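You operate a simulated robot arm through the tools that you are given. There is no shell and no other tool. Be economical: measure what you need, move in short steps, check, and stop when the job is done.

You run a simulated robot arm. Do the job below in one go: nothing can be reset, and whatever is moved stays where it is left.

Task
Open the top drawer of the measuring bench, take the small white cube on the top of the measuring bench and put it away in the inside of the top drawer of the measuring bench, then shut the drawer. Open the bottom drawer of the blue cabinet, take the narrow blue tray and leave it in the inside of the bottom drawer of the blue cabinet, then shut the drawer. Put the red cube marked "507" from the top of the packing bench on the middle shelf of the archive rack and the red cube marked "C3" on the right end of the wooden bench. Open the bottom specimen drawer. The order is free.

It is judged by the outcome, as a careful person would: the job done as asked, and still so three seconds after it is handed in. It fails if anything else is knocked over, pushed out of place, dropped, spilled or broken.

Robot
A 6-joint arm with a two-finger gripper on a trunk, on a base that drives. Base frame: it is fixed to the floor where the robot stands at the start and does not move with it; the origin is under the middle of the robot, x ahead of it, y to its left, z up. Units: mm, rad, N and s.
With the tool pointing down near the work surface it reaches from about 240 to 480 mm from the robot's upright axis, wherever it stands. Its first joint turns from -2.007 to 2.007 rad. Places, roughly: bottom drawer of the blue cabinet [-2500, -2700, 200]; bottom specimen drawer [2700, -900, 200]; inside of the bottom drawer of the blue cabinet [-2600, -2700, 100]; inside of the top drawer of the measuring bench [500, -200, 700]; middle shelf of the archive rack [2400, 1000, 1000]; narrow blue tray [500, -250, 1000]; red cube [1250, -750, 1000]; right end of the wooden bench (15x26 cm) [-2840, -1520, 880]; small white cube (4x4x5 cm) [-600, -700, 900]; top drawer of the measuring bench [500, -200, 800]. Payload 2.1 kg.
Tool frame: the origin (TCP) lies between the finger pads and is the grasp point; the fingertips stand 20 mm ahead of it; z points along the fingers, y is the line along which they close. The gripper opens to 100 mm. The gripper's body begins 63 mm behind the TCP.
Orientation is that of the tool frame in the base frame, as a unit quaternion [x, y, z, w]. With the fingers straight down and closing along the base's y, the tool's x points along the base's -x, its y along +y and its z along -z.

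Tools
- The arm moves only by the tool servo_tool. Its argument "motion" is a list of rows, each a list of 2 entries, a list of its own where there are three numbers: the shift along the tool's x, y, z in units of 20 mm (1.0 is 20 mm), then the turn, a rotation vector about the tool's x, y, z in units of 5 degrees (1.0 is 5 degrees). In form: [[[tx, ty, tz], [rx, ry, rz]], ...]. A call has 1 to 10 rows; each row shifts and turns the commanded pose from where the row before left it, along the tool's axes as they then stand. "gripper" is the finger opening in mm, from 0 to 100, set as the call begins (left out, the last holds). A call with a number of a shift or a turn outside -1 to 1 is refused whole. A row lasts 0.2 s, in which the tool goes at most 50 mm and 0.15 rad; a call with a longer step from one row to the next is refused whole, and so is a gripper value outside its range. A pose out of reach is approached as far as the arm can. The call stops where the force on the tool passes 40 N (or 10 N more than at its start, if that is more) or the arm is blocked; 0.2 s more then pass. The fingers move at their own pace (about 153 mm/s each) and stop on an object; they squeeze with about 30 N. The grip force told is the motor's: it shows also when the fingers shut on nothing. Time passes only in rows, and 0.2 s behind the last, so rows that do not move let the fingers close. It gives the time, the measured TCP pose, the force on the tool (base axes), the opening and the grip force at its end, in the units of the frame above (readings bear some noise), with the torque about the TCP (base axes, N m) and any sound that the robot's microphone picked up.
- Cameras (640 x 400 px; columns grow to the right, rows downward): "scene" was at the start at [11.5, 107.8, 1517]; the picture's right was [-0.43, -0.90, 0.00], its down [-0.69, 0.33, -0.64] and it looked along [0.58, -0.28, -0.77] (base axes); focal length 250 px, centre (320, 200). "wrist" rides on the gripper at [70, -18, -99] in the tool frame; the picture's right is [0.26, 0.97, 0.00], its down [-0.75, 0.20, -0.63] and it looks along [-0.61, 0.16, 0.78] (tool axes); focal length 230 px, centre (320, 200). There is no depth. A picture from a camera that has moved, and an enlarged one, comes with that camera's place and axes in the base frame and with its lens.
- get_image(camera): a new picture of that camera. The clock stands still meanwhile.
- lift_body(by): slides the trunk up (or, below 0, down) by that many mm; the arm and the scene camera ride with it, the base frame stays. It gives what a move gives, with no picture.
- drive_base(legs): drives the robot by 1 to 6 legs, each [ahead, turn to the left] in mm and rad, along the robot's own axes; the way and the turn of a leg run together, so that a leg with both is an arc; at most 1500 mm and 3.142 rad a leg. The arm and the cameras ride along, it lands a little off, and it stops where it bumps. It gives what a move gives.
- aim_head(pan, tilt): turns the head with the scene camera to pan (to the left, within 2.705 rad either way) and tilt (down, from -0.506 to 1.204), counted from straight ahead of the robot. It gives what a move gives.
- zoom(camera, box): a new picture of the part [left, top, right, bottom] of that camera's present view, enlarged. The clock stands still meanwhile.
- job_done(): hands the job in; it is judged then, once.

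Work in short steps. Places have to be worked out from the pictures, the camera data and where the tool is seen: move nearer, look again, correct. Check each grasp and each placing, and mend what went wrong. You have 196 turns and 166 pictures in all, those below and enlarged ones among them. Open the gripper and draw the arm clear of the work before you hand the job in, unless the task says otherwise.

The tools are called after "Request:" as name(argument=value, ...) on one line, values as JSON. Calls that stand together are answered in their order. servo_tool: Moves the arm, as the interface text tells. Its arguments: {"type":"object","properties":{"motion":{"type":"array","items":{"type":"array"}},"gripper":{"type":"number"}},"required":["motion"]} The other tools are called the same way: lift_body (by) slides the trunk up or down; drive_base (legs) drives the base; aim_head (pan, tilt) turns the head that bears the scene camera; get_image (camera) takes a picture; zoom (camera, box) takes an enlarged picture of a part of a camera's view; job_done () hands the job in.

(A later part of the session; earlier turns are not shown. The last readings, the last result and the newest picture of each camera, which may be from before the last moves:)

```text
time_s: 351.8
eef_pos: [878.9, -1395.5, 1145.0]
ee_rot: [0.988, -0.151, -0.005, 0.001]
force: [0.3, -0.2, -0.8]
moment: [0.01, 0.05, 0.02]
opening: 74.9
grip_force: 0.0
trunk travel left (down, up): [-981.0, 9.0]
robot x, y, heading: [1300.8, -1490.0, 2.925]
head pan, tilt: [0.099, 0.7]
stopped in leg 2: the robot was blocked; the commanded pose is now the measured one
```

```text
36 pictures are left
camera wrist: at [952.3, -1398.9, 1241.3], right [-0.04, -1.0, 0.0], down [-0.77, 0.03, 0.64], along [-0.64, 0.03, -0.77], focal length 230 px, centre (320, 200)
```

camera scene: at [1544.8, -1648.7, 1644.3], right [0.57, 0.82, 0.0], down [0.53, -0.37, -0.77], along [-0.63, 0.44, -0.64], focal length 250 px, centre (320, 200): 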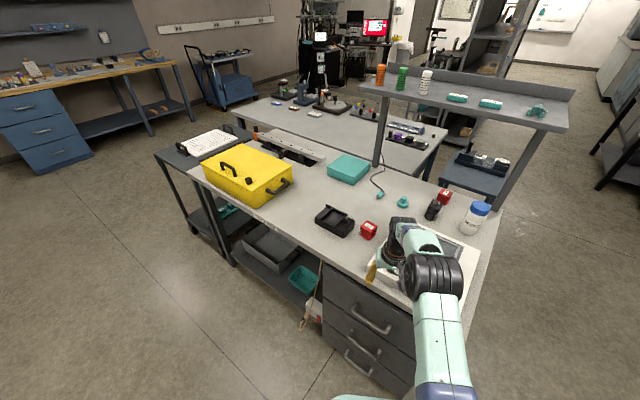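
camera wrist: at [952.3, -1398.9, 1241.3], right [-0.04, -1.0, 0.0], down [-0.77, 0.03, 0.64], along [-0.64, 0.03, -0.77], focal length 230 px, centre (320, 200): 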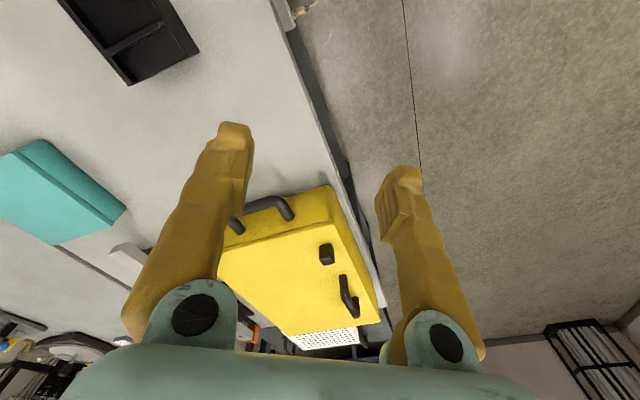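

Blocked by the bench's back side; the back edge lies further out than I thought. I back off and approach squarely from behind, keeping ≥250 mm from the edge.

Request:
drive_base(legs=[[-150, 0], [0, 0.878], [259, 0], [0, -1.964]])

Request:
aim_head(pan=0.0, tilt=0.9)

Request:
get_image(camera="scene")

```text
time_s: 352.9
eef_pos: [999.7, -1423.3, 1151.5]
ee_rot: [0.989, -0.151, -0.005, 0.0]
force: [2.2, -1.1, -0.1]
moment: [0.04, 0.22, 0.0]
opening: 74.9
grip_force: 0.1
trunk travel left (down, up): [-981.0, 9.0]
robot x, y, heading: [1386.9, -1511.8, 2.924]
head pan, tilt: [0.099, 0.7]
stopped in leg 1: the robot was blocked; the commanded pose is now the measured one
```

```text
time_s: 353.6
eef_pos: [896.6, -1398.0, 1181.2]
ee_rot: [0.984, -0.152, -0.098, -0.007]
force: [-1.3, -0.2, 1.3]
moment: [-0.03, -0.17, 0.01]
opening: 75.0
grip_force: 0.0
trunk travel left (down, up): [-981.0, 9.0]
robot x, y, heading: [1385.0, -1513.0, 2.925]
head pan, tilt: [0.0, 0.901]
```

```text
35 pictures are left
camera scene: at [1285.3, -1631.4, 1770.4], right [0.22, 0.98, 0.0], down [0.78, -0.17, -0.6], along [-0.58, 0.13, -0.8], focal length 250 px, centre (320, 200)
```

scene: 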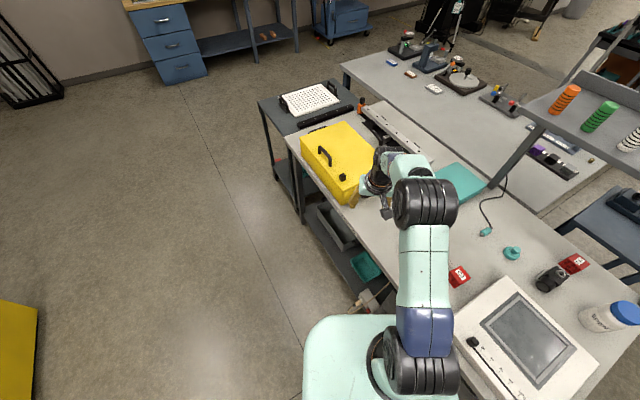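

The tall mast rocks when the trunk is high. I lower it somewhat, let it settle, and then proceed.

Request:
servo_tool(motion=[[[0, 0, 0], [0, 0, 0]], [[0, 0, 0], [0, 0, 0]], [[0, 0, 0], [0, 0, 0]], [[0, 0, 0], [0, 0, 0]], [[0, 0, 0], [0, 0, 0]], [[0, 0, 0], [0, 0, 0]]])

Request:
lift_body(by=-90)

Request:
drive_base(legs=[[-60, 0]])

```text
time_s: 354.0
eef_pos: [961.5, -1413.2, 1200.9]
ee_rot: [0.981, -0.151, -0.118, -0.009]
force: [-1.6, 0.5, 0.1]
moment: [-0.03, -0.13, 0.02]
opening: 74.8
grip_force: 0.2
trunk travel left (down, up): [-981.0, 9.0]
robot x, y, heading: [1384.9, -1513.3, 2.923]
head pan, tilt: [0.0, 0.901]
stopped in row 1: the arm was blocked; the commanded pose is now the measured one
```

```text
time_s: 355.2
eef_pos: [933.2, -1407.1, 1097.5]
ee_rot: [0.983, -0.151, -0.106, -0.007]
force: [-0.1, 0.0, -0.6]
moment: [0.01, -0.03, -0.03]
opening: 75.2
grip_force: 0.0
trunk travel left (down, up): [-891.0, 99.0]
robot x, y, heading: [1385.4, -1514.1, 2.924]
head pan, tilt: [0.0, 0.901]
```

```text
time_s: 356.2
eef_pos: [986.9, -1419.9, 1095.8]
ee_rot: [0.983, -0.151, -0.104, -0.006]
force: [-1.7, 0.7, 0.3]
moment: [-0.02, -0.07, 0.03]
opening: 75.1
grip_force: 0.0
trunk travel left (down, up): [-891.0, 99.0]
robot x, y, heading: [1441.5, -1524.4, 2.924]
head pan, tilt: [0.0, 0.901]
```

I level the tool and then move to squarely behind C3.

Request:
servo_tool(motion=[[[0.5, 0, 0], [0.22, 0.78, 0]], [[0.5, 0, 0], [0, 0.78, 0]], [[0, 0, 0], [0, 0.77, 0]], [[0, 0, 0], [0, 0, 0]], [[0, 0, 0], [0, 0, 0]]], gripper=64)

Request:
drive_base(legs=[[0, 0.89], [252, 0], [0, -1.975]])

Request:
get_image(camera="scene")

```text
time_s: 357.4
eef_pos: [1011.3, -1426.0, 1096.9]
ee_rot: [0.988, -0.153, -0.007, -0.003]
force: [-0.9, 0.3, 1.0]
moment: [-0.01, -0.03, -0.01]
opening: 63.8
grip_force: 0.1
trunk travel left (down, up): [-891.0, 99.0]
robot x, y, heading: [1439.1, -1524.1, 2.926]
head pan, tilt: [0.0, 0.901]
```

```text
time_s: 366.2
eef_pos: [1128.8, -1253.1, 1096.8]
ee_rot: [0.769, -0.639, -0.004, -0.005]
force: [0.3, -0.2, 0.3]
moment: [0.01, 0.02, 0.01]
opening: 64.0
grip_force: 0.1
trunk travel left (down, up): [-891.0, 99.0]
robot x, y, heading: [1247.1, -1677.1, 1.846]
head pan, tilt: [0.0, 0.901]
```

```text
34 pictures are left
camera scene: at [1109.2, -1699.0, 1678.1], right [0.96, 0.27, 0.0], down [0.21, -0.75, -0.62], along [-0.17, 0.6, -0.78], focal length 250 px, centre (320, 200)
```

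scene: 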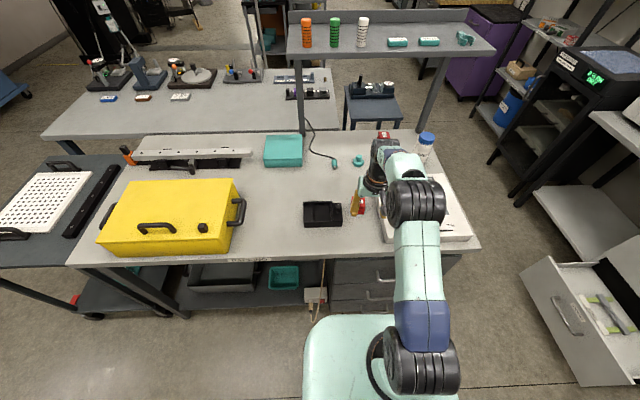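

C3 is straight ahead. I lower to z≈985 and drive 125 mm in, then check with the wrist camera.

Request:
lift_body(by=-112)

Request:
drive_base(legs=[[135, 0]])

Request:
get_image(camera="wrist")

```text
time_s: 367.6
eef_pos: [1129.6, -1251.8, 984.6]
ee_rot: [0.769, -0.639, -0.004, -0.005]
force: [-0.2, -0.3, 0.4]
moment: [-0.02, 0.03, 0.01]
opening: 63.9
grip_force: 0.1
trunk travel left (down, up): [-779.0, 211.0]
robot x, y, heading: [1248.5, -1677.9, 1.844]
head pan, tilt: [0.0, 0.901]
```

```text
time_s: 368.9
eef_pos: [1091.8, -1123.0, 985.5]
ee_rot: [0.769, -0.639, -0.005, -0.004]
force: [0.7, -0.5, 0.0]
moment: [0.02, 0.0, 0.01]
opening: 64.2
grip_force: 0.1
trunk travel left (down, up): [-779.0, 211.0]
robot x, y, heading: [1207.8, -1544.2, 1.849]
head pan, tilt: [0.0, 0.901]
```

```text
33 pictures are left
camera wrist: at [1123.7, -1190.6, 1081.7], right [-0.9, -0.43, 0.0], down [-0.33, 0.69, 0.64], along [-0.27, 0.58, -0.77], focal length 230 px, centre (320, 200)
```

wrist: 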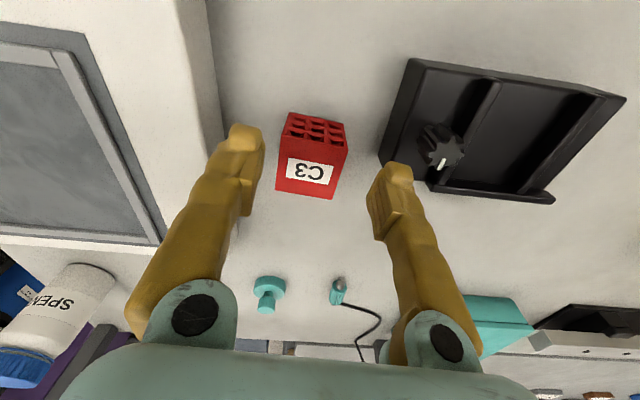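

C3 is 32 mm ahead. I move over it with a 5° yaw correction and descend partway.

Request:
servo_tool(motion=[[[-0.8, 0, 0], [0, 0, -0.9]], [[-0.8, -0.05, 0], [0, 0, 0]], [[0, 0, 1], [0, 0, 0]], [[0, 0, 1], [0, 0, 0]], [[0, 0, 0], [0, 0, 0]]])

Request:
get_image(camera="wrist")

```text
time_s: 370.1
eef_pos: [1085.5, -1089.9, 944.7]
ee_rot: [0.794, -0.608, -0.003, -0.004]
force: [-0.2, 0.4, -0.3]
moment: [0.0, -0.01, 0.0]
opening: 64.1
grip_force: 0.1
trunk travel left (down, up): [-779.0, 211.0]
robot x, y, heading: [1208.1, -1548.1, 1.846]
head pan, tilt: [0.0, 0.901]
```

```text
32 pictures are left
camera wrist: at [1122.4, -1155.4, 1041.8], right [-0.87, -0.5, -0.01], down [-0.39, 0.66, 0.64], along [-0.32, 0.55, -0.77], focal length 230 px, centre (320, 200)
```

wrist: 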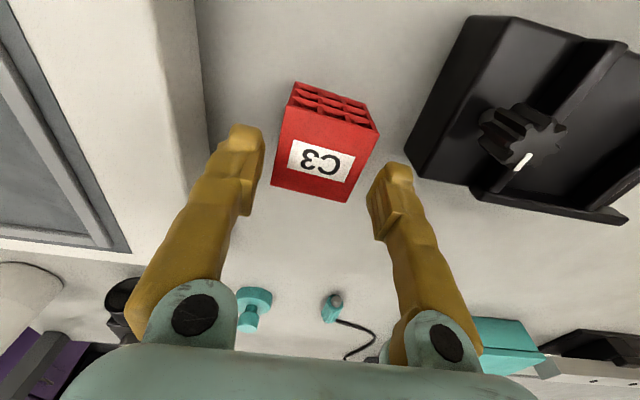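

Good alignment. I descend the last 42 mm and close.

Request:
servo_tool(motion=[[[0.35, 0, 0.7], [0, 0, 0]], [[0, 0, 0.7], [0, 0, 0]], [[0, 0, 0.7], [0, 0, 0]], [[0, 0, 0], [0, 0, 0]]])

Request:
servo_tool(motion=[[[0, 0, 0], [0, 0, 0]], [[0, 0, 0], [0, 0, 0]], [[0, 0, 0], [0, 0, 0]]], gripper=0)

```text
time_s: 371.1
eef_pos: [1088.4, -1096.9, 902.7]
ee_rot: [0.794, -0.608, -0.005, -0.004]
force: [0.3, -0.3, -0.1]
moment: [0.01, 0.03, -0.02]
opening: 63.9
grip_force: 0.0
trunk travel left (down, up): [-779.0, 211.0]
robot x, y, heading: [1209.7, -1546.9, 1.844]
head pan, tilt: [0.0, 0.901]
```

```text
time_s: 371.9
eef_pos: [1088.0, -1097.3, 902.5]
ee_rot: [0.795, -0.607, -0.005, -0.004]
force: [0.3, 0.5, 0.5]
moment: [0.0, 0.01, 0.02]
opening: 48.9
grip_force: 30.0
trunk travel left (down, up): [-779.0, 211.0]
robot x, y, heading: [1207.9, -1548.9, 1.849]
head pan, tilt: [0.0, 0.901]
```

C3 gripped. I lift it and drive round to the wooden bench at the far wall.

Request:
lift_body(by=90)

Request:
drive_base(legs=[[-330, 0], [0, 1.786], [1133, 0], [0, -0.657], [1500, 0], [629, 0]])

Request:
aim_head(pan=0.0, tilt=0.55)

Request:
get_image(camera="scene")

```text
time_s: 373.2
eef_pos: [1087.5, -1095.7, 992.5]
ee_rot: [0.794, -0.609, -0.004, -0.004]
force: [-0.3, -0.3, -0.2]
moment: [-0.01, 0.0, 0.03]
opening: 48.4
grip_force: 30.0
trunk travel left (down, up): [-869.0, 121.0]
robot x, y, heading: [1211.8, -1547.9, 1.846]
head pan, tilt: [0.0, 0.901]
```

```text
time_s: 396.8
eef_pos: [-2226.3, -1932.6, 991.8]
ee_rot: [0.996, -0.093, -0.006, -0.001]
force: [-0.2, -0.4, -0.6]
moment: [0.01, -0.03, -0.03]
opening: 48.6
grip_force: 30.0
trunk travel left (down, up): [-869.0, 121.0]
robot x, y, heading: [-1769.7, -2021.9, 2.964]
head pan, tilt: [0.0, 0.901]
```

```text
time_s: 397.6
eef_pos: [-2227.3, -1931.9, 993.0]
ee_rot: [0.996, -0.093, -0.006, -0.001]
force: [0.4, -0.3, -0.6]
moment: [0.02, -0.04, 0.0]
opening: 48.4
grip_force: 29.5
trunk travel left (down, up): [-869.0, 121.0]
robot x, y, heading: [-1765.5, -2020.6, 2.965]
head pan, tilt: [0.0, 0.55]
```

```text
31 pictures are left
camera scene: at [-1821.1, -2150.5, 1685.3], right [0.18, 0.98, 0.0], down [0.52, -0.09, -0.85], along [-0.84, 0.15, -0.52], focal length 250 px, centre (320, 200)
```

scene: 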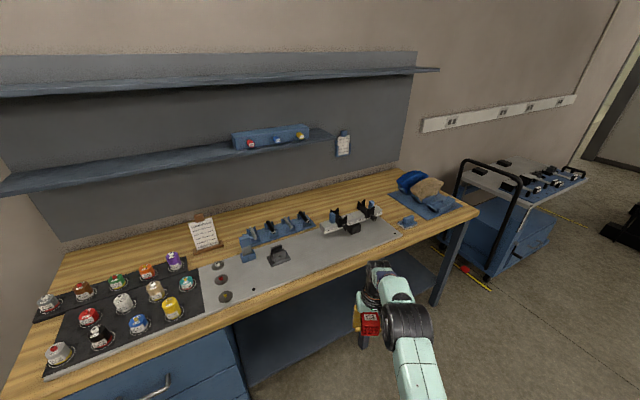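

I zoom on the right end of the wooden bench.

Request:
zoom(camera="scene", box=[310, 150, 500, 280])

```text
3.08 times, centred on (405, 215) of scene
camera zoom: at [-1821.1, -2150.5, 1685.3], right [0.18, 0.98, 0.0], down [0.52, -0.09, -0.85], along [-0.84, 0.15, -0.52], focal length 770 px, centre (58, 154)
```

zoom: 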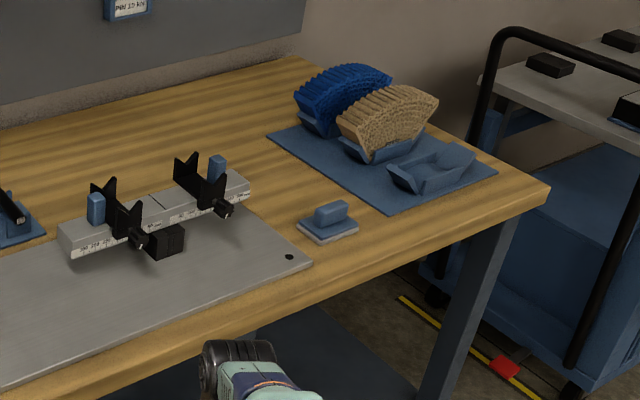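

The marked right-end area between the metal plate and the blue mat is free except for a small eraser; I'll put C3 behind it at about (-2886, -1539). I move to face that spot.

Request:
drive_base(legs=[[0, -0.745], [839, 0], [0, 1.215]])

Request:
get_image(camera="wrist")

Request:
get_image(camera="scene")

```text
time_s: 407.0
eef_pos: [-2716.5, -1475.9, 991.6]
ee_rot: [0.991, 0.132, -0.006, 0.0]
force: [0.8, 0.5, -0.4]
moment: [0.0, -0.01, 0.01]
opening: 48.7
grip_force: 30.0
trunk travel left (down, up): [-869.0, 121.0]
robot x, y, heading: [-2264.8, -1356.6, -2.864]
head pan, tilt: [0.0, 0.55]
```

```text
29 pictures are left
camera wrist: at [-2653.2, -1440.6, 1088.9], right [0.5, -0.87, -0.01], down [-0.66, -0.39, 0.64], along [-0.55, -0.32, -0.77], focal length 230 px, centre (320, 200)
```

wrist: 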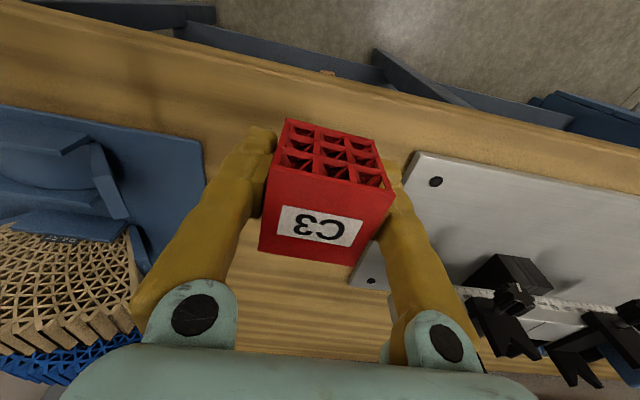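

```text
28 pictures are left
camera scene: at [-2255.5, -1496.1, 1685.4], right [-0.27, 0.96, 0.0], down [0.5, 0.14, -0.85], along [-0.82, -0.23, -0.52], focal length 250 px, centre (320, 200)
```

scene: 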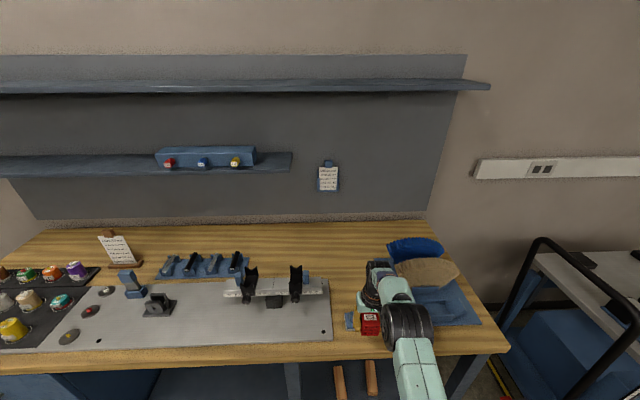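

Aligned. I drive 175 mm forward to bring C3 over the free spot.

Request:
drive_base(legs=[[175, 0]])

Request:
get_image(camera="wrist")

```text
time_s: 408.5
eef_pos: [-2880.3, -1522.2, 993.6]
ee_rot: [0.991, 0.132, -0.007, -0.001]
force: [-0.3, 0.3, -0.9]
moment: [0.02, 0.01, 0.01]
opening: 48.4
grip_force: 29.7
trunk travel left (down, up): [-869.0, 121.0]
robot x, y, heading: [-2434.7, -1400.5, -2.864]
head pan, tilt: [0.0, 0.55]
```

```text
27 pictures are left
camera wrist: at [-2816.9, -1486.6, 1090.0], right [0.5, -0.87, -0.01], down [-0.66, -0.39, 0.64], along [-0.56, -0.32, -0.77], focal length 230 px, centre (320, 200)
```

wrist: 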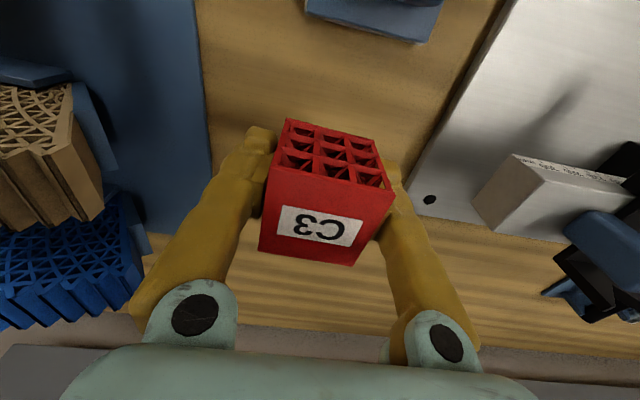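

Bare wood below. I lower the trunk 60 mm, then step down to contact.

Request:
lift_body(by=-60)

Request:
servo_tool(motion=[[[0, 0, 0.4], [0, 0, 0]], [[0, 0, 0.3], [0, 0, 0]], [[0, 0, 0.2], [0, 0, 0]], [[0, 0, 0.2], [0, 0, 0]], [[0, 0, 0.2], [0, 0, 0]], [[0, 0, 0.2], [0, 0, 0]], [[0, 0, 0.2], [0, 0, 0]], [[0, 0, 0], [0, 0, 0]]])

```text
time_s: 409.5
eef_pos: [-2883.3, -1523.8, 932.9]
ee_rot: [0.991, 0.131, -0.006, 0.0]
force: [-0.3, 0.0, -0.2]
moment: [0.02, 0.0, 0.01]
opening: 48.5
grip_force: 30.1
trunk travel left (down, up): [-809.0, 181.0]
robot x, y, heading: [-2432.7, -1401.9, -2.868]
head pan, tilt: [0.0, 0.55]
```

```text
time_s: 411.3
eef_pos: [-2883.0, -1522.3, 901.2]
ee_rot: [0.991, 0.131, -0.01, 0.001]
force: [-5.7, 0.8, 24.0]
moment: [0.04, 0.11, 0.0]
opening: 48.8
grip_force: 30.4
trunk travel left (down, up): [-809.0, 181.0]
robot x, y, heading: [-2435.4, -1407.8, -2.868]
head pan, tilt: [0.0, 0.55]
```

Contact with the bench (24 N). I release gently and rise.

Request:
servo_tool(motion=[[[0, 0, -0.1], [0, 0, 0]], [[0, 0, 0], [0, 0, 0]]])

Request:
servo_tool(motion=[[[0, 0, 0], [0, 0, 0]], [[0, 0, 0], [0, 0, 0]], [[0, 0, -1], [0, 0, 0]], [[0, 0, -1], [0, 0, 0]], [[0, 0, -1], [0, 0, 0]], [[0, 0, -1], [0, 0, 0]], [[0, 0, 0], [0, 0, 0]]], gripper=75)

Request:
get_image(camera="wrist")

```text
time_s: 411.9
eef_pos: [-2882.1, -1522.3, 900.6]
ee_rot: [0.991, 0.131, -0.007, -0.001]
force: [-5.6, 0.6, 13.1]
moment: [-0.09, 0.47, -0.02]
opening: 48.5
grip_force: 30.0
trunk travel left (down, up): [-809.0, 181.0]
robot x, y, heading: [-2433.1, -1403.5, -2.869]
head pan, tilt: [0.0, 0.55]
```

```text
time_s: 413.5
eef_pos: [-2884.2, -1522.6, 979.4]
ee_rot: [0.991, 0.131, -0.007, 0.0]
force: [-0.3, -0.2, -1.8]
moment: [0.04, 0.0, 0.0]
opening: 74.7
grip_force: 0.1
trunk travel left (down, up): [-809.0, 181.0]
robot x, y, heading: [-2437.4, -1404.0, -2.859]
head pan, tilt: [0.0, 0.55]
```

```text
26 pictures are left
camera wrist: at [-2820.1, -1488.7, 1077.0], right [0.5, -0.87, -0.01], down [-0.66, -0.39, 0.64], along [-0.55, -0.32, -0.77], focal length 230 px, centre (320, 200)
```

wrist: 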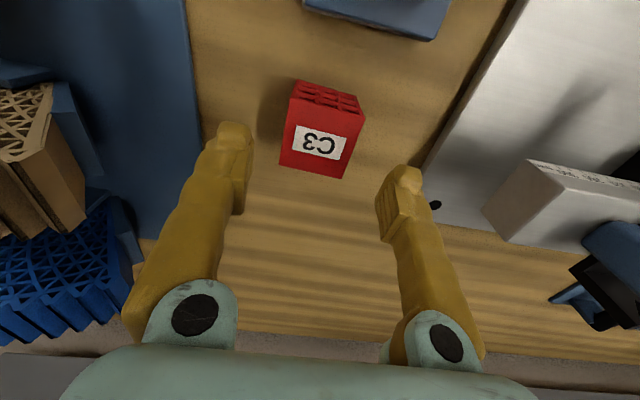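

C3 stands in the right-end area. Now I back off and go to face the blue cabinet, preparing the horizontal grip there.

Request:
drive_base(legs=[[-350, 0], [0, 1.696], [1249, 0], [0, -1.72]])

Request:
servo_tool(motion=[[[0, 0, 0], [-0.9897, -0.9897, 0.9897]], [[0, 0, 0], [-0.9897, -0.9897, 0.9897]], [[0, 0, 0], [-0.9897, -0.9897, 0.9897]], [[0, 0, 0], [-0.9897, -0.9897, 0.9897]], [[0, 0, 0], [-0.9897, -0.9897, 0.9897]], [[0, 0, 0], [-0.9897, -0.9897, 0.9897]], [[0, 0, 0], [-0.9897, -0.9897, 0.9897]]], gripper=50)

Request:
servo_tool(motion=[[[0, 0, 0], [-0.9897, -0.9897, 0.9897]], [[0, 0, 0], [-0.9897, -0.9897, 0.9897]], [[0, 0, 0], [-0.9897, -0.9897, 0.9897]], [[0, 0, 0], [-0.9897, -0.9897, 0.9897]], [[0, 0, 0], [-0.9897, -0.9897, 0.9897]], [[0, 0, 0], [-0.9897, -0.9897, 0.9897]], [[0, 0, 0], [-0.9897, -0.9897, 0.9897]], [[0, 0, 1], [0, 0, 0]], [[0, 0, 0], [0, 0, 0]]])

Request:
lift_body(by=-400)

Request:
lift_body(by=-330)

Request:
get_image(camera="scene")

```text
time_s: 429.9
eef_pos: [-2064.6, -2543.5, 980.2]
ee_rot: [0.994, 0.109, -0.005, 0.0]
force: [-0.1, -0.2, -0.2]
moment: [-0.02, 0.01, 0.03]
opening: 74.9
grip_force: 0.1
trunk travel left (down, up): [-809.0, 181.0]
robot x, y, heading: [-1611.2, -2439.4, -2.911]
head pan, tilt: [0.0, 0.55]
```

```text
time_s: 431.6
eef_pos: [-2064.4, -2543.3, 980.1]
ee_rot: [0.89, -0.191, -0.261, 0.32]
force: [-1.2, 0.6, 0.0]
moment: [-0.03, -0.02, 0.02]
opening: 50.1
grip_force: 0.1
trunk travel left (down, up): [-809.0, 181.0]
robot x, y, heading: [-1610.4, -2439.5, -2.913]
head pan, tilt: [0.0, 0.55]
```

```text
time_s: 433.6
eef_pos: [-2080.3, -2492.6, 981.2]
ee_rot: [0.549, -0.437, -0.446, 0.556]
force: [-0.1, -0.4, -0.9]
moment: [0.01, -0.04, 0.01]
opening: 49.8
grip_force: 0.1
out of reach, approached as far as the arm can: row 6, 7, 8
trunk travel left (down, up): [-809.0, 181.0]
robot x, y, heading: [-1610.9, -2439.5, -2.913]
head pan, tilt: [0.0, 0.55]
```

```text
time_s: 437.4
eef_pos: [-2079.1, -2492.0, 581.0]
ee_rot: [0.549, -0.438, -0.444, 0.556]
force: [-0.4, -0.7, 0.1]
moment: [-0.01, -0.01, -0.03]
opening: 50.1
grip_force: 0.0
trunk travel left (down, up): [-409.0, 581.0]
robot x, y, heading: [-1606.4, -2440.1, -2.911]
head pan, tilt: [0.0, 0.55]
```

```text
time_s: 440.6
eef_pos: [-2079.9, -2493.4, 250.8]
ee_rot: [0.549, -0.438, -0.445, 0.555]
force: [0.1, 0.9, 0.4]
moment: [0.03, 0.01, -0.02]
opening: 50.1
grip_force: 0.0
trunk travel left (down, up): [-79.0, 911.0]
robot x, y, heading: [-1610.4, -2440.7, -2.91]
head pan, tilt: [0.0, 0.55]
```

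```text
25 pictures are left
camera scene: at [-1604.3, -2582.6, 895.4], right [-0.23, 0.97, 0.0], down [0.51, 0.12, -0.85], along [-0.83, -0.19, -0.52], focal length 250 px, centre (320, 200)
```

scene: 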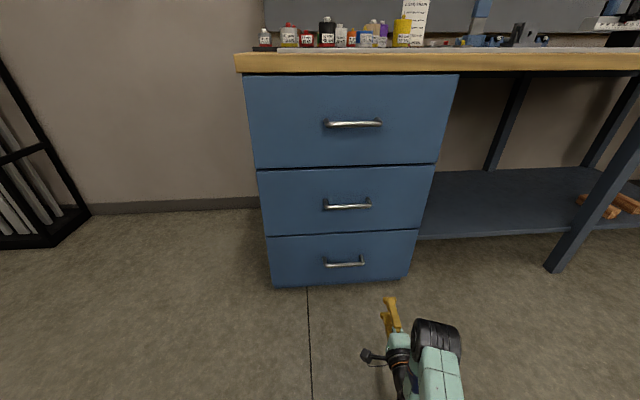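

The bottom blue handle is at about (-2305, -2643, 179). I align and lower.

Request:
drive_base(legs=[[0, 0.32], [128, 0], [0, -0.23]])

Request:
lift_body(by=-72)

Request:
get_image(camera="wrist")

```text
time_s: 443.7
eef_pos: [-2183.8, -2602.4, 249.9]
ee_rot: [0.568, -0.414, -0.419, 0.574]
force: [-0.6, -0.1, -0.1]
moment: [0.01, -0.01, 0.05]
opening: 49.9
grip_force: 0.0
trunk travel left (down, up): [-79.0, 911.0]
robot x, y, heading: [-1722.3, -2506.1, -2.821]
head pan, tilt: [0.0, 0.55]
```

```text
time_s: 444.8
eef_pos: [-2184.4, -2601.0, 178.9]
ee_rot: [0.568, -0.413, -0.419, 0.575]
force: [0.5, -0.1, 0.1]
moment: [0.02, 0.03, 0.06]
opening: 50.3
grip_force: 0.1
trunk travel left (down, up): [-7.0, 983.0]
robot x, y, heading: [-1716.9, -2507.5, -2.821]
head pan, tilt: [0.0, 0.55]
```

```text
24 pictures are left
camera wrist: at [-2069.3, -2638.4, 157.5], right [0.09, -0.24, 0.97], down [0.37, 0.91, 0.19], along [-0.92, 0.34, 0.17], focal length 230 px, centre (320, 200)
```

wrist: 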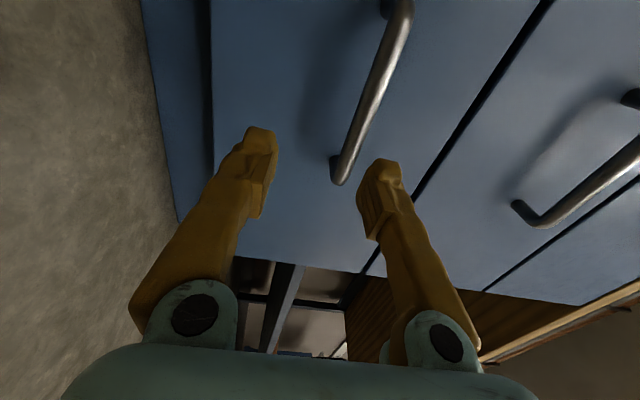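

The bar is a bit higher, about (-2270, -2650, 214). I raise 35 mm and drive 60 mm closer.

Request:
lift_body(by=35)

Request:
drive_base(legs=[[65, 0]])

Request:
get_image(camera="wrist")

```text
time_s: 445.6
eef_pos: [-2185.2, -2599.8, 213.4]
ee_rot: [0.568, -0.413, -0.42, 0.574]
force: [0.5, -0.5, -0.8]
moment: [-0.02, -0.03, -0.01]
opening: 49.8
grip_force: 0.0
trunk travel left (down, up): [-42.0, 948.0]
robot x, y, heading: [-1719.4, -2507.7, -2.821]
head pan, tilt: [0.0, 0.55]
```

```text
time_s: 446.6
eef_pos: [-2245.2, -2620.7, 213.7]
ee_rot: [0.567, -0.414, -0.42, 0.575]
force: [0.3, 0.1, -0.5]
moment: [-0.02, 0.02, 0.01]
opening: 49.9
grip_force: 0.1
trunk travel left (down, up): [-42.0, 948.0]
robot x, y, heading: [-1778.6, -2526.0, -2.828]
head pan, tilt: [0.0, 0.55]
```

```text
23 pictures are left
camera wrist: at [-2130.1, -2658.3, 192.5], right [0.09, -0.24, 0.97], down [0.37, 0.91, 0.19], along [-0.92, 0.34, 0.17], focal length 230 px, centre (320, 200)
```

wrist: 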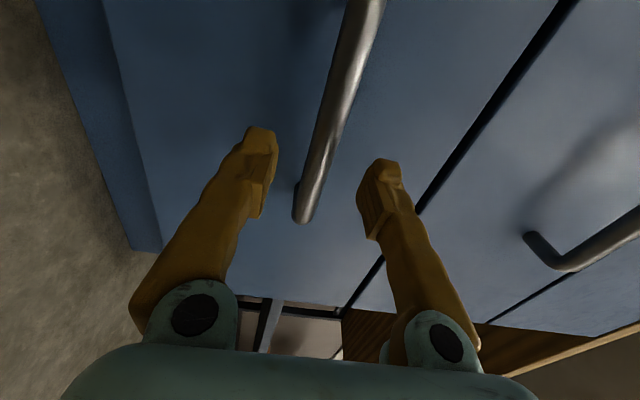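

Bar lies between the fingers. I shift slightly left, advance ~34 mm, and close.

Request:
servo_tool(motion=[[[0.8, 0, 0.5], [0, 0, 0]], [[0, 0, 0.6], [0, 0, 0]], [[0, 0, 0.6], [0, 0, 0]], [[0, 0, 0], [0, 0, 0]]])

Request:
servo_tool(motion=[[[0, 0, 0], [0, 0, 0]], [[0, 0, 0], [0, 0, 0]], [[0, 0, 0], [0, 0, 0]]], gripper=0)

Request:
drive_base(legs=[[-80, 0]])

Request:
get_image(camera="scene")

```text
time_s: 447.6
eef_pos: [-2268.1, -2623.2, 213.2]
ee_rot: [0.569, -0.413, -0.418, 0.575]
force: [0.1, -0.5, -0.4]
moment: [-0.01, -0.01, 0.01]
opening: 50.0
grip_force: 0.1
out of reach, approached as far as the arm can: row 1, 3
trunk travel left (down, up): [-42.0, 948.0]
robot x, y, heading: [-1780.3, -2522.5, -2.822]
head pan, tilt: [0.0, 0.55]
```

```text
time_s: 448.4
eef_pos: [-2268.3, -2623.0, 213.8]
ee_rot: [0.57, -0.412, -0.418, 0.575]
force: [-2.0, -0.8, -0.3]
moment: [-0.07, -0.06, 0.06]
opening: 8.1
grip_force: 36.5
trunk travel left (down, up): [-42.0, 948.0]
robot x, y, heading: [-1782.1, -2527.0, -2.824]
head pan, tilt: [0.0, 0.55]
```

```text
time_s: 449.5
eef_pos: [-2194.0, -2598.0, 212.6]
ee_rot: [0.569, -0.413, -0.418, 0.576]
force: [-2.1, 6.9, -0.1]
moment: [-0.06, -0.02, -0.16]
opening: 7.8
grip_force: 35.6
trunk travel left (down, up): [-42.0, 948.0]
robot x, y, heading: [-1704.2, -2504.4, -2.819]
head pan, tilt: [0.0, 0.55]
```

```text
22 pictures are left
camera scene: at [-1688.7, -2644.5, 858.4], right [-0.31, 0.95, 0.0], down [0.5, 0.16, -0.85], along [-0.81, -0.27, -0.52], focal length 250 px, centre (320, 200)
```

scene: 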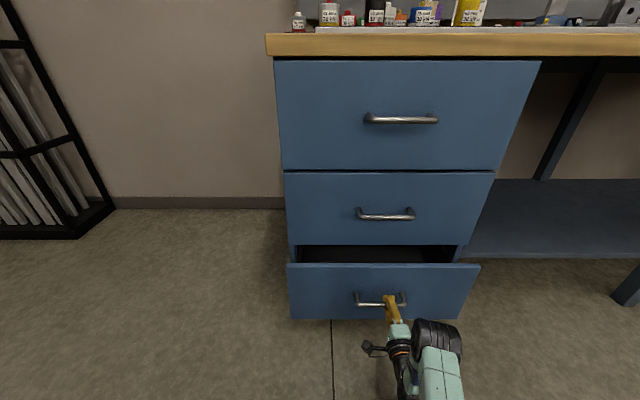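

The drawer comes out. I pull 230 mm more.

Request:
drive_base(legs=[[-115, 0], [-115, 0]])

Request:
servo_tool(motion=[[[0, 0, 0], [0, 0, 0]], [[0, 0, 0], [0, 0, 0]], [[0, 0, 0], [0, 0, 0]]], gripper=50)

Request:
drive_base(legs=[[-200, 0]])

Request:
lift_body(by=400)

Request:
lift_body(by=360)

Request:
aim_head(pan=0.0, tilt=0.85)

Request:
get_image(camera="scene")

```text
time_s: 451.5
eef_pos: [-1974.2, -2525.8, 213.7]
ee_rot: [0.57, -0.412, -0.417, 0.576]
force: [4.5, -9.1, 0.1]
moment: [-0.08, -0.04, 0.19]
opening: 8.0
grip_force: 35.9
trunk travel left (down, up): [-42.0, 948.0]
robot x, y, heading: [-1488.2, -2429.8, -2.827]
head pan, tilt: [0.0, 0.55]
```

```text
time_s: 452.3
eef_pos: [-1973.3, -2526.7, 214.2]
ee_rot: [0.57, -0.411, -0.418, 0.576]
force: [-0.8, 0.2, 0.0]
moment: [-0.03, 0.03, 0.02]
opening: 49.9
grip_force: 0.1
trunk travel left (down, up): [-42.0, 948.0]
robot x, y, heading: [-1484.2, -2434.9, -2.818]
head pan, tilt: [0.0, 0.55]
```

```text
time_s: 453.9
eef_pos: [-1783.9, -2464.7, 213.9]
ee_rot: [0.569, -0.411, -0.418, 0.576]
force: [0.4, 0.6, 0.2]
moment: [-0.01, -0.01, -0.04]
opening: 50.1
grip_force: 0.0
trunk travel left (down, up): [-42.0, 948.0]
robot x, y, heading: [-1293.4, -2367.2, -2.82]
head pan, tilt: [0.0, 0.55]
```

```text
time_s: 457.7
eef_pos: [-1784.0, -2464.9, 613.2]
ee_rot: [0.57, -0.411, -0.418, 0.576]
force: [0.0, 0.5, 1.0]
moment: [0.02, 0.01, 0.03]
opening: 50.0
grip_force: 0.0
trunk travel left (down, up): [-442.0, 548.0]
robot x, y, heading: [-1295.9, -2369.7, -2.825]
head pan, tilt: [0.0, 0.55]
```

```text
time_s: 461.2
eef_pos: [-1784.0, -2464.3, 972.3]
ee_rot: [0.569, -0.411, -0.418, 0.576]
force: [-0.2, 0.5, -0.1]
moment: [-0.01, -0.02, 0.01]
opening: 50.0
grip_force: 0.0
trunk travel left (down, up): [-802.0, 188.0]
robot x, y, heading: [-1297.9, -2368.8, -2.826]
head pan, tilt: [0.0, 0.55]
```

```text
time_s: 462.0
eef_pos: [-1783.9, -2463.5, 973.5]
ee_rot: [0.57, -0.411, -0.418, 0.576]
force: [0.1, 0.8, -1.1]
moment: [0.0, -0.03, 0.01]
opening: 50.3
grip_force: 0.0
trunk travel left (down, up): [-802.0, 188.0]
robot x, y, heading: [-1294.4, -2368.7, -2.826]
head pan, tilt: [0.0, 0.85]
```

```text
21 pictures are left
camera scene: at [-1267.1, -2505.9, 1593.0], right [-0.31, 0.95, 0.0], down [0.71, 0.23, -0.66], along [-0.63, -0.21, -0.75], focal length 250 px, centre (320, 200)
```

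scene: 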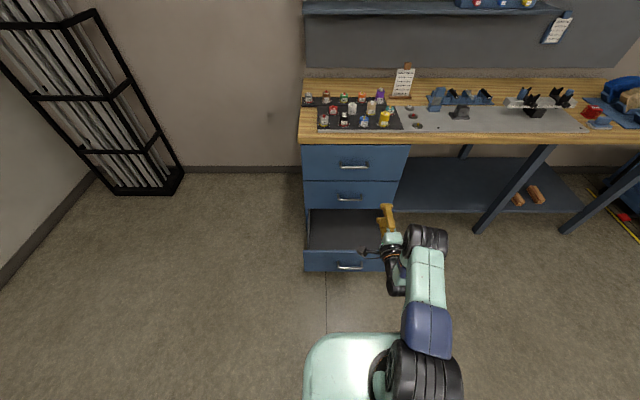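

Drawer is ~295 mm open and empty. I turn the tool straight down about its x-axis, which gives exactly the orientation for the tray, then drive back to the measuring bench.

Request:
servo_tool(motion=[[[0, 0, 0], [1, 0, 0]], [[0, 0, 0], [1, 0, 0]], [[0, 0, 0], [1, 0, 0]], [[0, 0, 0], [1, 0, 0]], [[0, 0, 0], [1, 0, 0]], [[0, 0, 0], [1, 0, 0]], [[0, 0, 0], [1, 0, 0]], [[0, 0, 0], [1, 0, 0]], [[0, 0, 0], [1, 0, 0]], [[0, 0, 0], [1, 0, 0]]], gripper=100)

Request:
servo_tool(motion=[[[0, -0.5, 0], [1, 0, 0]], [[0, -0.5, 0], [1, 0, 0]], [[0, -0.5, 0], [1, 0, 0]], [[0, -0.5, 0], [1, 0, 0]], [[0, 0, 0], [1, 0, 0]], [[0, 0, 0], [1, 0, 0]], [[0, 0, 0], [1, 0, 0]], [[0, 0, 0], [1, 0, 0]], [[0, 0, 0], [0, 0, 0]]])

```text
time_s: 464.2
eef_pos: [-1782.0, -2464.8, 973.7]
ee_rot: [0.76, -0.55, -0.204, 0.28]
force: [0.0, 0.3, -0.3]
moment: [-0.02, 0.02, 0.01]
opening: 100.0
grip_force: 0.1
trunk travel left (down, up): [-802.0, 188.0]
robot x, y, heading: [-1297.6, -2370.6, -2.821]
head pan, tilt: [0.0, 0.85]
```

```text
time_s: 466.2
eef_pos: [-1758.6, -2465.3, 958.3]
ee_rot: [0.815, -0.577, -0.018, 0.053]
force: [0.4, -0.6, 0.4]
moment: [0.0, -0.02, -0.01]
opening: 100.0
grip_force: 0.0
out of reach, approached as far as the arm can: row 2, 3
trunk travel left (down, up): [-802.0, 188.0]
robot x, y, heading: [-1292.0, -2368.3, -2.82]
head pan, tilt: [0.0, 0.85]
```

I correct the residual tilt and centre the arm, then drive back to the tray.

Request:
servo_tool(motion=[[[0.9, -0.7, 0], [0.61, -0.18, 0]], [[0.9, -0.7, 0], [0.61, -0.18, 0]], [[0.9, -0.6, 0], [0, 0, 0]], [[0, 0, 0], [0, 0, 0]]])

Request:
lift_body(by=40)

```text
time_s: 467.2
eef_pos: [-1705.6, -2505.9, 955.9]
ee_rot: [0.816, -0.578, 0.0, 0.0]
force: [0.3, 0.1, 0.3]
moment: [0.0, -0.03, 0.01]
opening: 99.9
grip_force: 0.1
trunk travel left (down, up): [-802.0, 188.0]
robot x, y, heading: [-1295.7, -2367.7, -2.822]
head pan, tilt: [0.0, 0.85]
```

```text
time_s: 468.1
eef_pos: [-1706.1, -2505.1, 997.7]
ee_rot: [0.816, -0.578, 0.0, 0.001]
force: [0.9, 0.0, -0.2]
moment: [0.0, -0.03, 0.0]
opening: 99.9
grip_force: 0.0
trunk travel left (down, up): [-842.0, 148.0]
robot x, y, heading: [-1296.1, -2366.6, -2.825]
head pan, tilt: [0.0, 0.85]
```

Request:
drive_base(legs=[[0, -1.864], [1500, 0], [868, 0], [0, -1.284], [1500, 0], [192, 0]])

Request:
drive_base(legs=[[0, -1.54]])

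Request:
aim_head(pan=0.0, tilt=0.75)

Request:
get_image(camera="scene")

```text
time_s: 495.6
eef_pos: [569.6, 865.3, 996.2]
ee_rot: [0.542, 0.841, 0.002, 0.001]
force: [-0.8, 0.1, 0.3]
moment: [0.01, 0.0, 0.0]
opening: 99.9
grip_force: 0.0
trunk travel left (down, up): [-842.0, 148.0]
robot x, y, heading: [171.1, 693.2, 0.405]
head pan, tilt: [0.0, 0.85]
```

```text
time_s: 499.8
eef_pos: [358.6, 301.2, 995.8]
ee_rot: [0.974, 0.226, 0.0, 0.002]
force: [0.8, 0.9, 0.1]
moment: [0.0, 0.01, -0.02]
opening: 100.1
grip_force: 0.0
trunk travel left (down, up): [-842.0, 148.0]
robot x, y, heading: [173.3, 690.3, -1.13]
head pan, tilt: [0.0, 0.85]
```

```text
time_s: 500.5
eef_pos: [360.2, 301.9, 996.1]
ee_rot: [0.974, 0.226, 0.0, 0.001]
force: [0.1, -0.1, -0.3]
moment: [0.0, 0.02, 0.03]
opening: 99.8
grip_force: 0.2
trunk travel left (down, up): [-842.0, 148.0]
robot x, y, heading: [178.4, 693.0, -1.133]
head pan, tilt: [0.0, 0.75]
```

```text
20 pictures are left
camera scene: at [313.1, 732.6, 1641.0], right [-0.91, -0.42, 0.0], down [-0.29, 0.62, -0.73], along [0.31, -0.66, -0.68], focal length 250 px, centre (320, 200)
```

scene: 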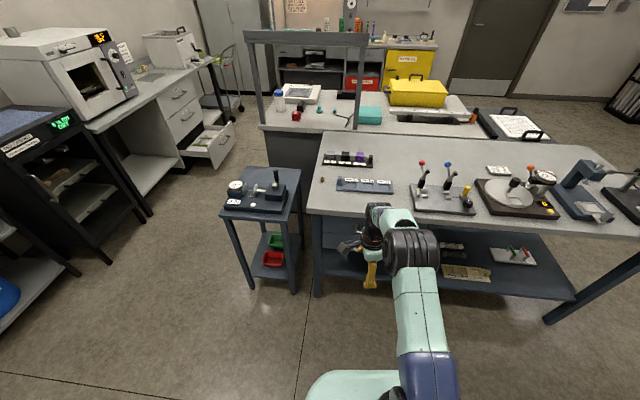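

All in order. I raise a bit and drive over the tray.

Request:
lift_body(by=60)

Request:
drive_base(legs=[[0, -0.056], [494, 0], [0, -0.041]])

Request:
lift_body(by=-90)

Request:
get_image(camera="wrist")

```text
time_s: 501.5
eef_pos: [359.8, 301.5, 1055.9]
ee_rot: [0.974, 0.225, 0.001, 0.001]
force: [-0.4, 0.5, -0.5]
moment: [-0.02, 0.03, 0.01]
opening: 100.0
grip_force: 0.1
trunk travel left (down, up): [-902.0, 88.0]
robot x, y, heading: [171.3, 693.8, -1.128]
head pan, tilt: [0.0, 0.75]
```

```text
time_s: 505.2
eef_pos: [504.6, -168.7, 1056.0]
ee_rot: [0.984, 0.181, 0.0, 0.001]
force: [-0.7, 0.0, 0.4]
moment: [-0.04, -0.02, 0.0]
opening: 100.0
grip_force: 0.0
trunk travel left (down, up): [-902.0, 88.0]
robot x, y, heading: [353.0, 236.9, -1.231]
head pan, tilt: [0.0, 0.75]
```

```text
time_s: 506.4
eef_pos: [503.1, -170.5, 966.1]
ee_rot: [0.984, 0.18, 0.001, 0.001]
force: [0.1, 0.9, -0.1]
moment: [0.02, -0.02, 0.01]
opening: 100.0
grip_force: 0.0
trunk travel left (down, up): [-812.0, 178.0]
robot x, y, heading: [354.5, 237.3, -1.232]
head pan, tilt: [0.0, 0.75]
```

```text
19 pictures are left
camera wrist: at [561.3, -128.5, 1063.6], right [0.58, -0.81, 0.0], down [-0.63, -0.45, 0.63], along [-0.51, -0.37, -0.78], focal length 230 px, centre (320, 200)
```

wrist: 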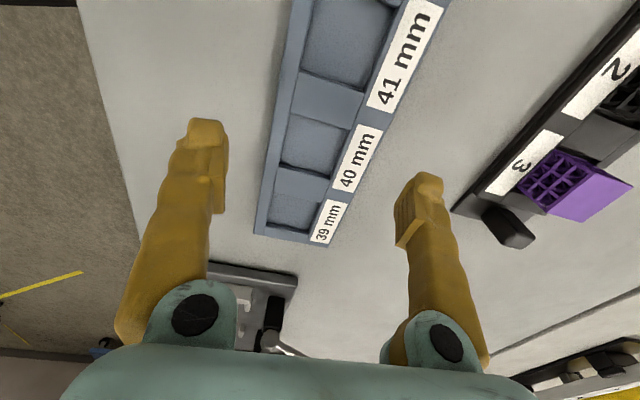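

Same view as before. I shift 5 mm and descend to 1 mm above bench contact (TCP ≈898).

Request:
servo_tool(motion=[[[0, 0.26, 0.8], [0, 0, 0]], [[0, 0, 0.8], [0, 0, 0]], [[0, 0, 0.8], [0, 0, 0]], [[0, 0, 0.6], [0, 0, 0]], [[0, 0, 0.25], [0, 0, 0]], [[0, 0, 0], [0, 0, 0]]])

```text
time_s: 507.8
eef_pos: [504.1, -175.2, 901.6]
ee_rot: [0.984, 0.179, 0.0, 0.001]
force: [-0.3, 0.3, 0.4]
moment: [-0.03, 0.0, 0.01]
opening: 99.9
grip_force: 0.1
trunk travel left (down, up): [-812.0, 178.0]
robot x, y, heading: [355.0, 235.1, -1.227]
head pan, tilt: [0.0, 0.75]
```

Request:
servo_tool(motion=[[[0, 0, 0.1], [0, 0, 0]], [[0, 0, 0.08], [0, 0, 0]], [[0, 0, 0], [0, 0, 0]]])

Request:
servo_tool(motion=[[[0, 0, 0], [0, 0, 0]], [[0, 0, 0], [0, 0, 0]], [[0, 0, 0], [0, 0, 0]]], gripper=60)

```text
time_s: 508.6
eef_pos: [504.4, -174.8, 898.3]
ee_rot: [0.984, 0.179, 0.0, 0.001]
force: [0.0, -0.4, 0.0]
moment: [0.0, 0.01, 0.03]
opening: 100.1
grip_force: 0.0
trunk travel left (down, up): [-812.0, 178.0]
robot x, y, heading: [356.7, 236.4, -1.233]
head pan, tilt: [0.0, 0.75]
```

```text
time_s: 509.4
eef_pos: [504.2, -174.3, 897.6]
ee_rot: [0.984, 0.179, 0.001, 0.001]
force: [-1.1, 2.0, 7.1]
moment: [0.52, 0.32, -0.22]
opening: 86.9
grip_force: 30.3
trunk travel left (down, up): [-812.0, 178.0]
robot x, y, heading: [356.9, 236.0, -1.23]
head pan, tilt: [0.0, 0.75]
```

Tray gripped at 86.9 mm. I lift it, verify, and then carry it to the blue cabinet.

Request:
servo_tool(motion=[[[0, 0, -0.3], [0, 0, 0]], [[0, 0, -0.5], [0, 0, 0]], [[0, 0, -0.7], [0, 0, 0]], [[0, 0, -0.7], [0, 0, 0]], [[0, 0, 0], [0, 0, 0]]])

Request:
lift_body(by=90)

Request:
get_image(camera="wrist")

```text
time_s: 510.6
eef_pos: [505.4, -175.4, 942.2]
ee_rot: [0.984, 0.18, 0.0, 0.001]
force: [-0.3, -1.5, -3.8]
moment: [0.0, 0.0, 0.02]
opening: 86.7
grip_force: 30.0
trunk travel left (down, up): [-812.0, 178.0]
robot x, y, heading: [355.3, 239.0, -1.231]
head pan, tilt: [0.0, 0.75]
```

```text
time_s: 511.9
eef_pos: [505.5, -174.7, 1032.4]
ee_rot: [0.984, 0.18, 0.0, 0.001]
force: [-0.3, -0.6, -4.5]
moment: [0.0, 0.02, -0.02]
opening: 86.9
grip_force: 30.1
trunk travel left (down, up): [-902.0, 88.0]
robot x, y, heading: [357.1, 237.1, -1.233]
head pan, tilt: [0.0, 0.75]
```

```text
18 pictures are left
camera wrist: at [563.7, -133.9, 1129.2], right [0.58, -0.81, 0.0], down [-0.63, -0.45, 0.63], along [-0.51, -0.37, -0.78], focal length 230 px, centre (320, 200)
```

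wrist: 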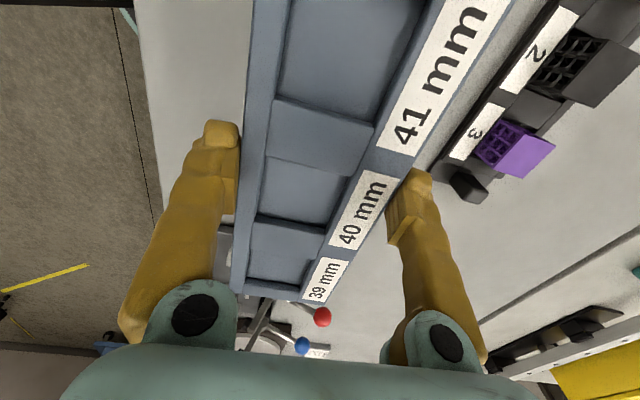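

Tray held level. I carry it to the blue cabinet along the open route.

Request:
drive_base(legs=[[-350, 0], [0, -1.57], [1500, 0], [188, 0], [0, 1.211], [1500, 0]])

Request:
drive_base(legs=[[800, 0], [0, -1.231]])

Request:
aim_head(pan=0.1, tilt=0.85)

Request:
get_image(camera="scene")

```text
time_s: 536.1
eef_pos: [-1386.2, -1883.5, 1031.5]
ee_rot: [1.0, 0.004, -0.001, 0.002]
force: [0.5, 0.3, -4.5]
moment: [0.0, -0.01, 0.01]
opening: 86.2
grip_force: 30.2
trunk travel left (down, up): [-902.0, 88.0]
robot x, y, heading: [-1381.7, -1442.2, -1.58]
head pan, tilt: [0.0, 0.75]
```

```text
time_s: 543.4
eef_pos: [-1805.4, -2382.0, 1032.1]
ee_rot: [0.818, -0.575, 0.0, 0.001]
force: [0.2, 0.7, -4.2]
moment: [0.0, 0.01, 0.01]
opening: 86.3
grip_force: 30.4
trunk travel left (down, up): [-902.0, 88.0]
robot x, y, heading: [-1387.7, -2240.3, -2.815]
head pan, tilt: [0.0, 0.75]
```

```text
time_s: 544.1
eef_pos: [-1805.6, -2382.4, 1031.3]
ee_rot: [0.819, -0.574, 0.0, 0.001]
force: [0.5, -0.7, -4.2]
moment: [-0.04, -0.04, 0.0]
opening: 86.5
grip_force: 29.7
trunk travel left (down, up): [-902.0, 88.0]
robot x, y, heading: [-1390.1, -2239.8, -2.814]
head pan, tilt: [0.099, 0.85]
```

```text
17 pictures are left
camera scene: at [-1359.7, -2384.1, 1693.0], right [-0.41, 0.91, 0.0], down [0.68, 0.31, -0.66], along [-0.6, -0.27, -0.75], focal length 250 px, centre (320, 200)
```

scene: 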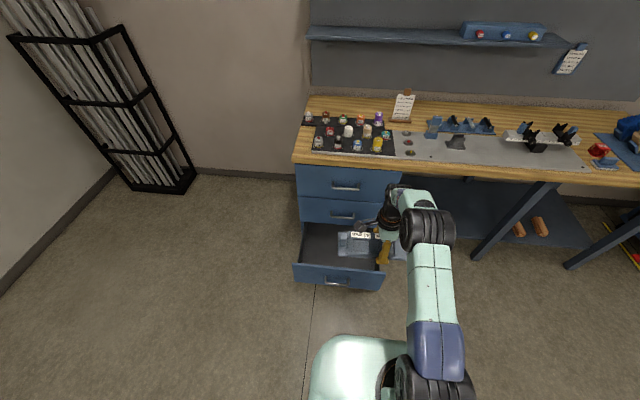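

I extend the arm slightly and move so the tray is above the open drawer.

Request:
servo_tool(motion=[[[0, 0.6, 0], [0, 0, 0]], [[0, 0.55, 0], [0, 0, 0]], [[0, 0, 0], [0, 0, 0]]])

Request:
drive_base(legs=[[0, 0.257], [403, 0], [0, -0.243]])

Request:
lift_body(by=-400)

Request:
get_image(camera="scene")

Request:
get_image(camera="wrist")

```text
time_s: 544.9
eef_pos: [-1827.0, -2390.5, 1030.8]
ee_rot: [0.818, -0.575, 0.0, 0.0]
force: [-0.4, -0.1, -4.5]
moment: [0.01, 0.0, -0.03]
opening: 86.0
grip_force: 30.8
trunk travel left (down, up): [-902.0, 88.0]
robot x, y, heading: [-1391.4, -2239.5, -2.813]
head pan, tilt: [0.099, 0.85]
```

```text
time_s: 549.1
eef_pos: [-2158.9, -2616.3, 1031.5]
ee_rot: [0.822, -0.569, 0.0, 0.0]
force: [-1.1, 0.2, -3.9]
moment: [-0.03, -0.01, -0.01]
opening: 86.2
grip_force: 30.0
trunk travel left (down, up): [-902.0, 88.0]
robot x, y, heading: [-1725.7, -2457.3, -2.799]
head pan, tilt: [0.099, 0.85]
```

```text
time_s: 552.9
eef_pos: [-2158.6, -2616.1, 630.5]
ee_rot: [0.822, -0.569, 0.0, 0.001]
force: [0.6, 0.1, -3.7]
moment: [-0.01, -0.02, -0.03]
opening: 86.2
grip_force: 30.0
trunk travel left (down, up): [-502.0, 488.0]
robot x, y, heading: [-1721.1, -2461.1, -2.8]
head pan, tilt: [0.099, 0.85]
```

```text
16 pictures are left
camera scene: at [-1691.8, -2603.8, 1293.0], right [-0.43, 0.9, 0.0], down [0.68, 0.32, -0.66], along [-0.6, -0.28, -0.75], focal length 250 px, centre (320, 200)
```

scene: 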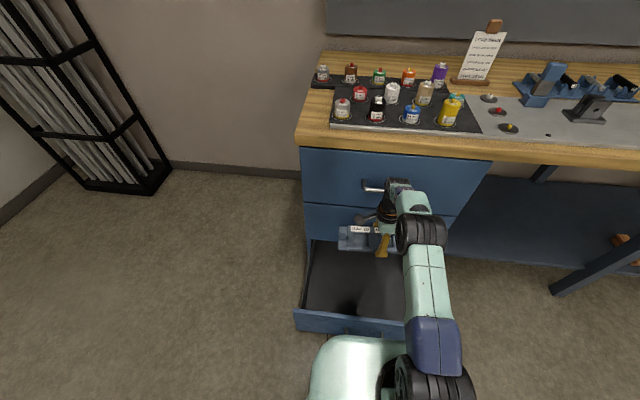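

```text
15 pictures are left
camera wrist: at [-2116.4, -2675.6, 728.7], right [-0.81, -0.58, 0.0], down [-0.45, 0.63, 0.63], along [-0.37, 0.51, -0.78], focal length 230 px, centre (320, 200)
```

wrist: 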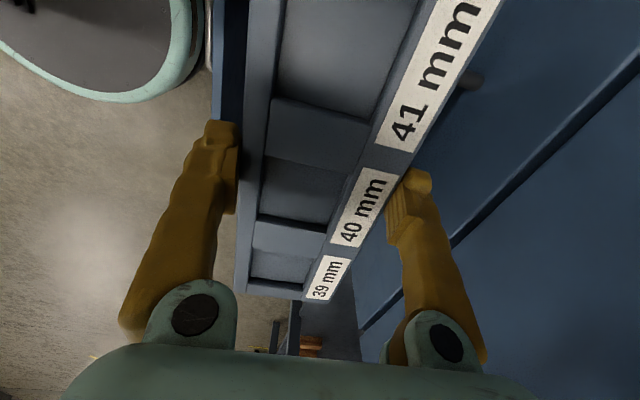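

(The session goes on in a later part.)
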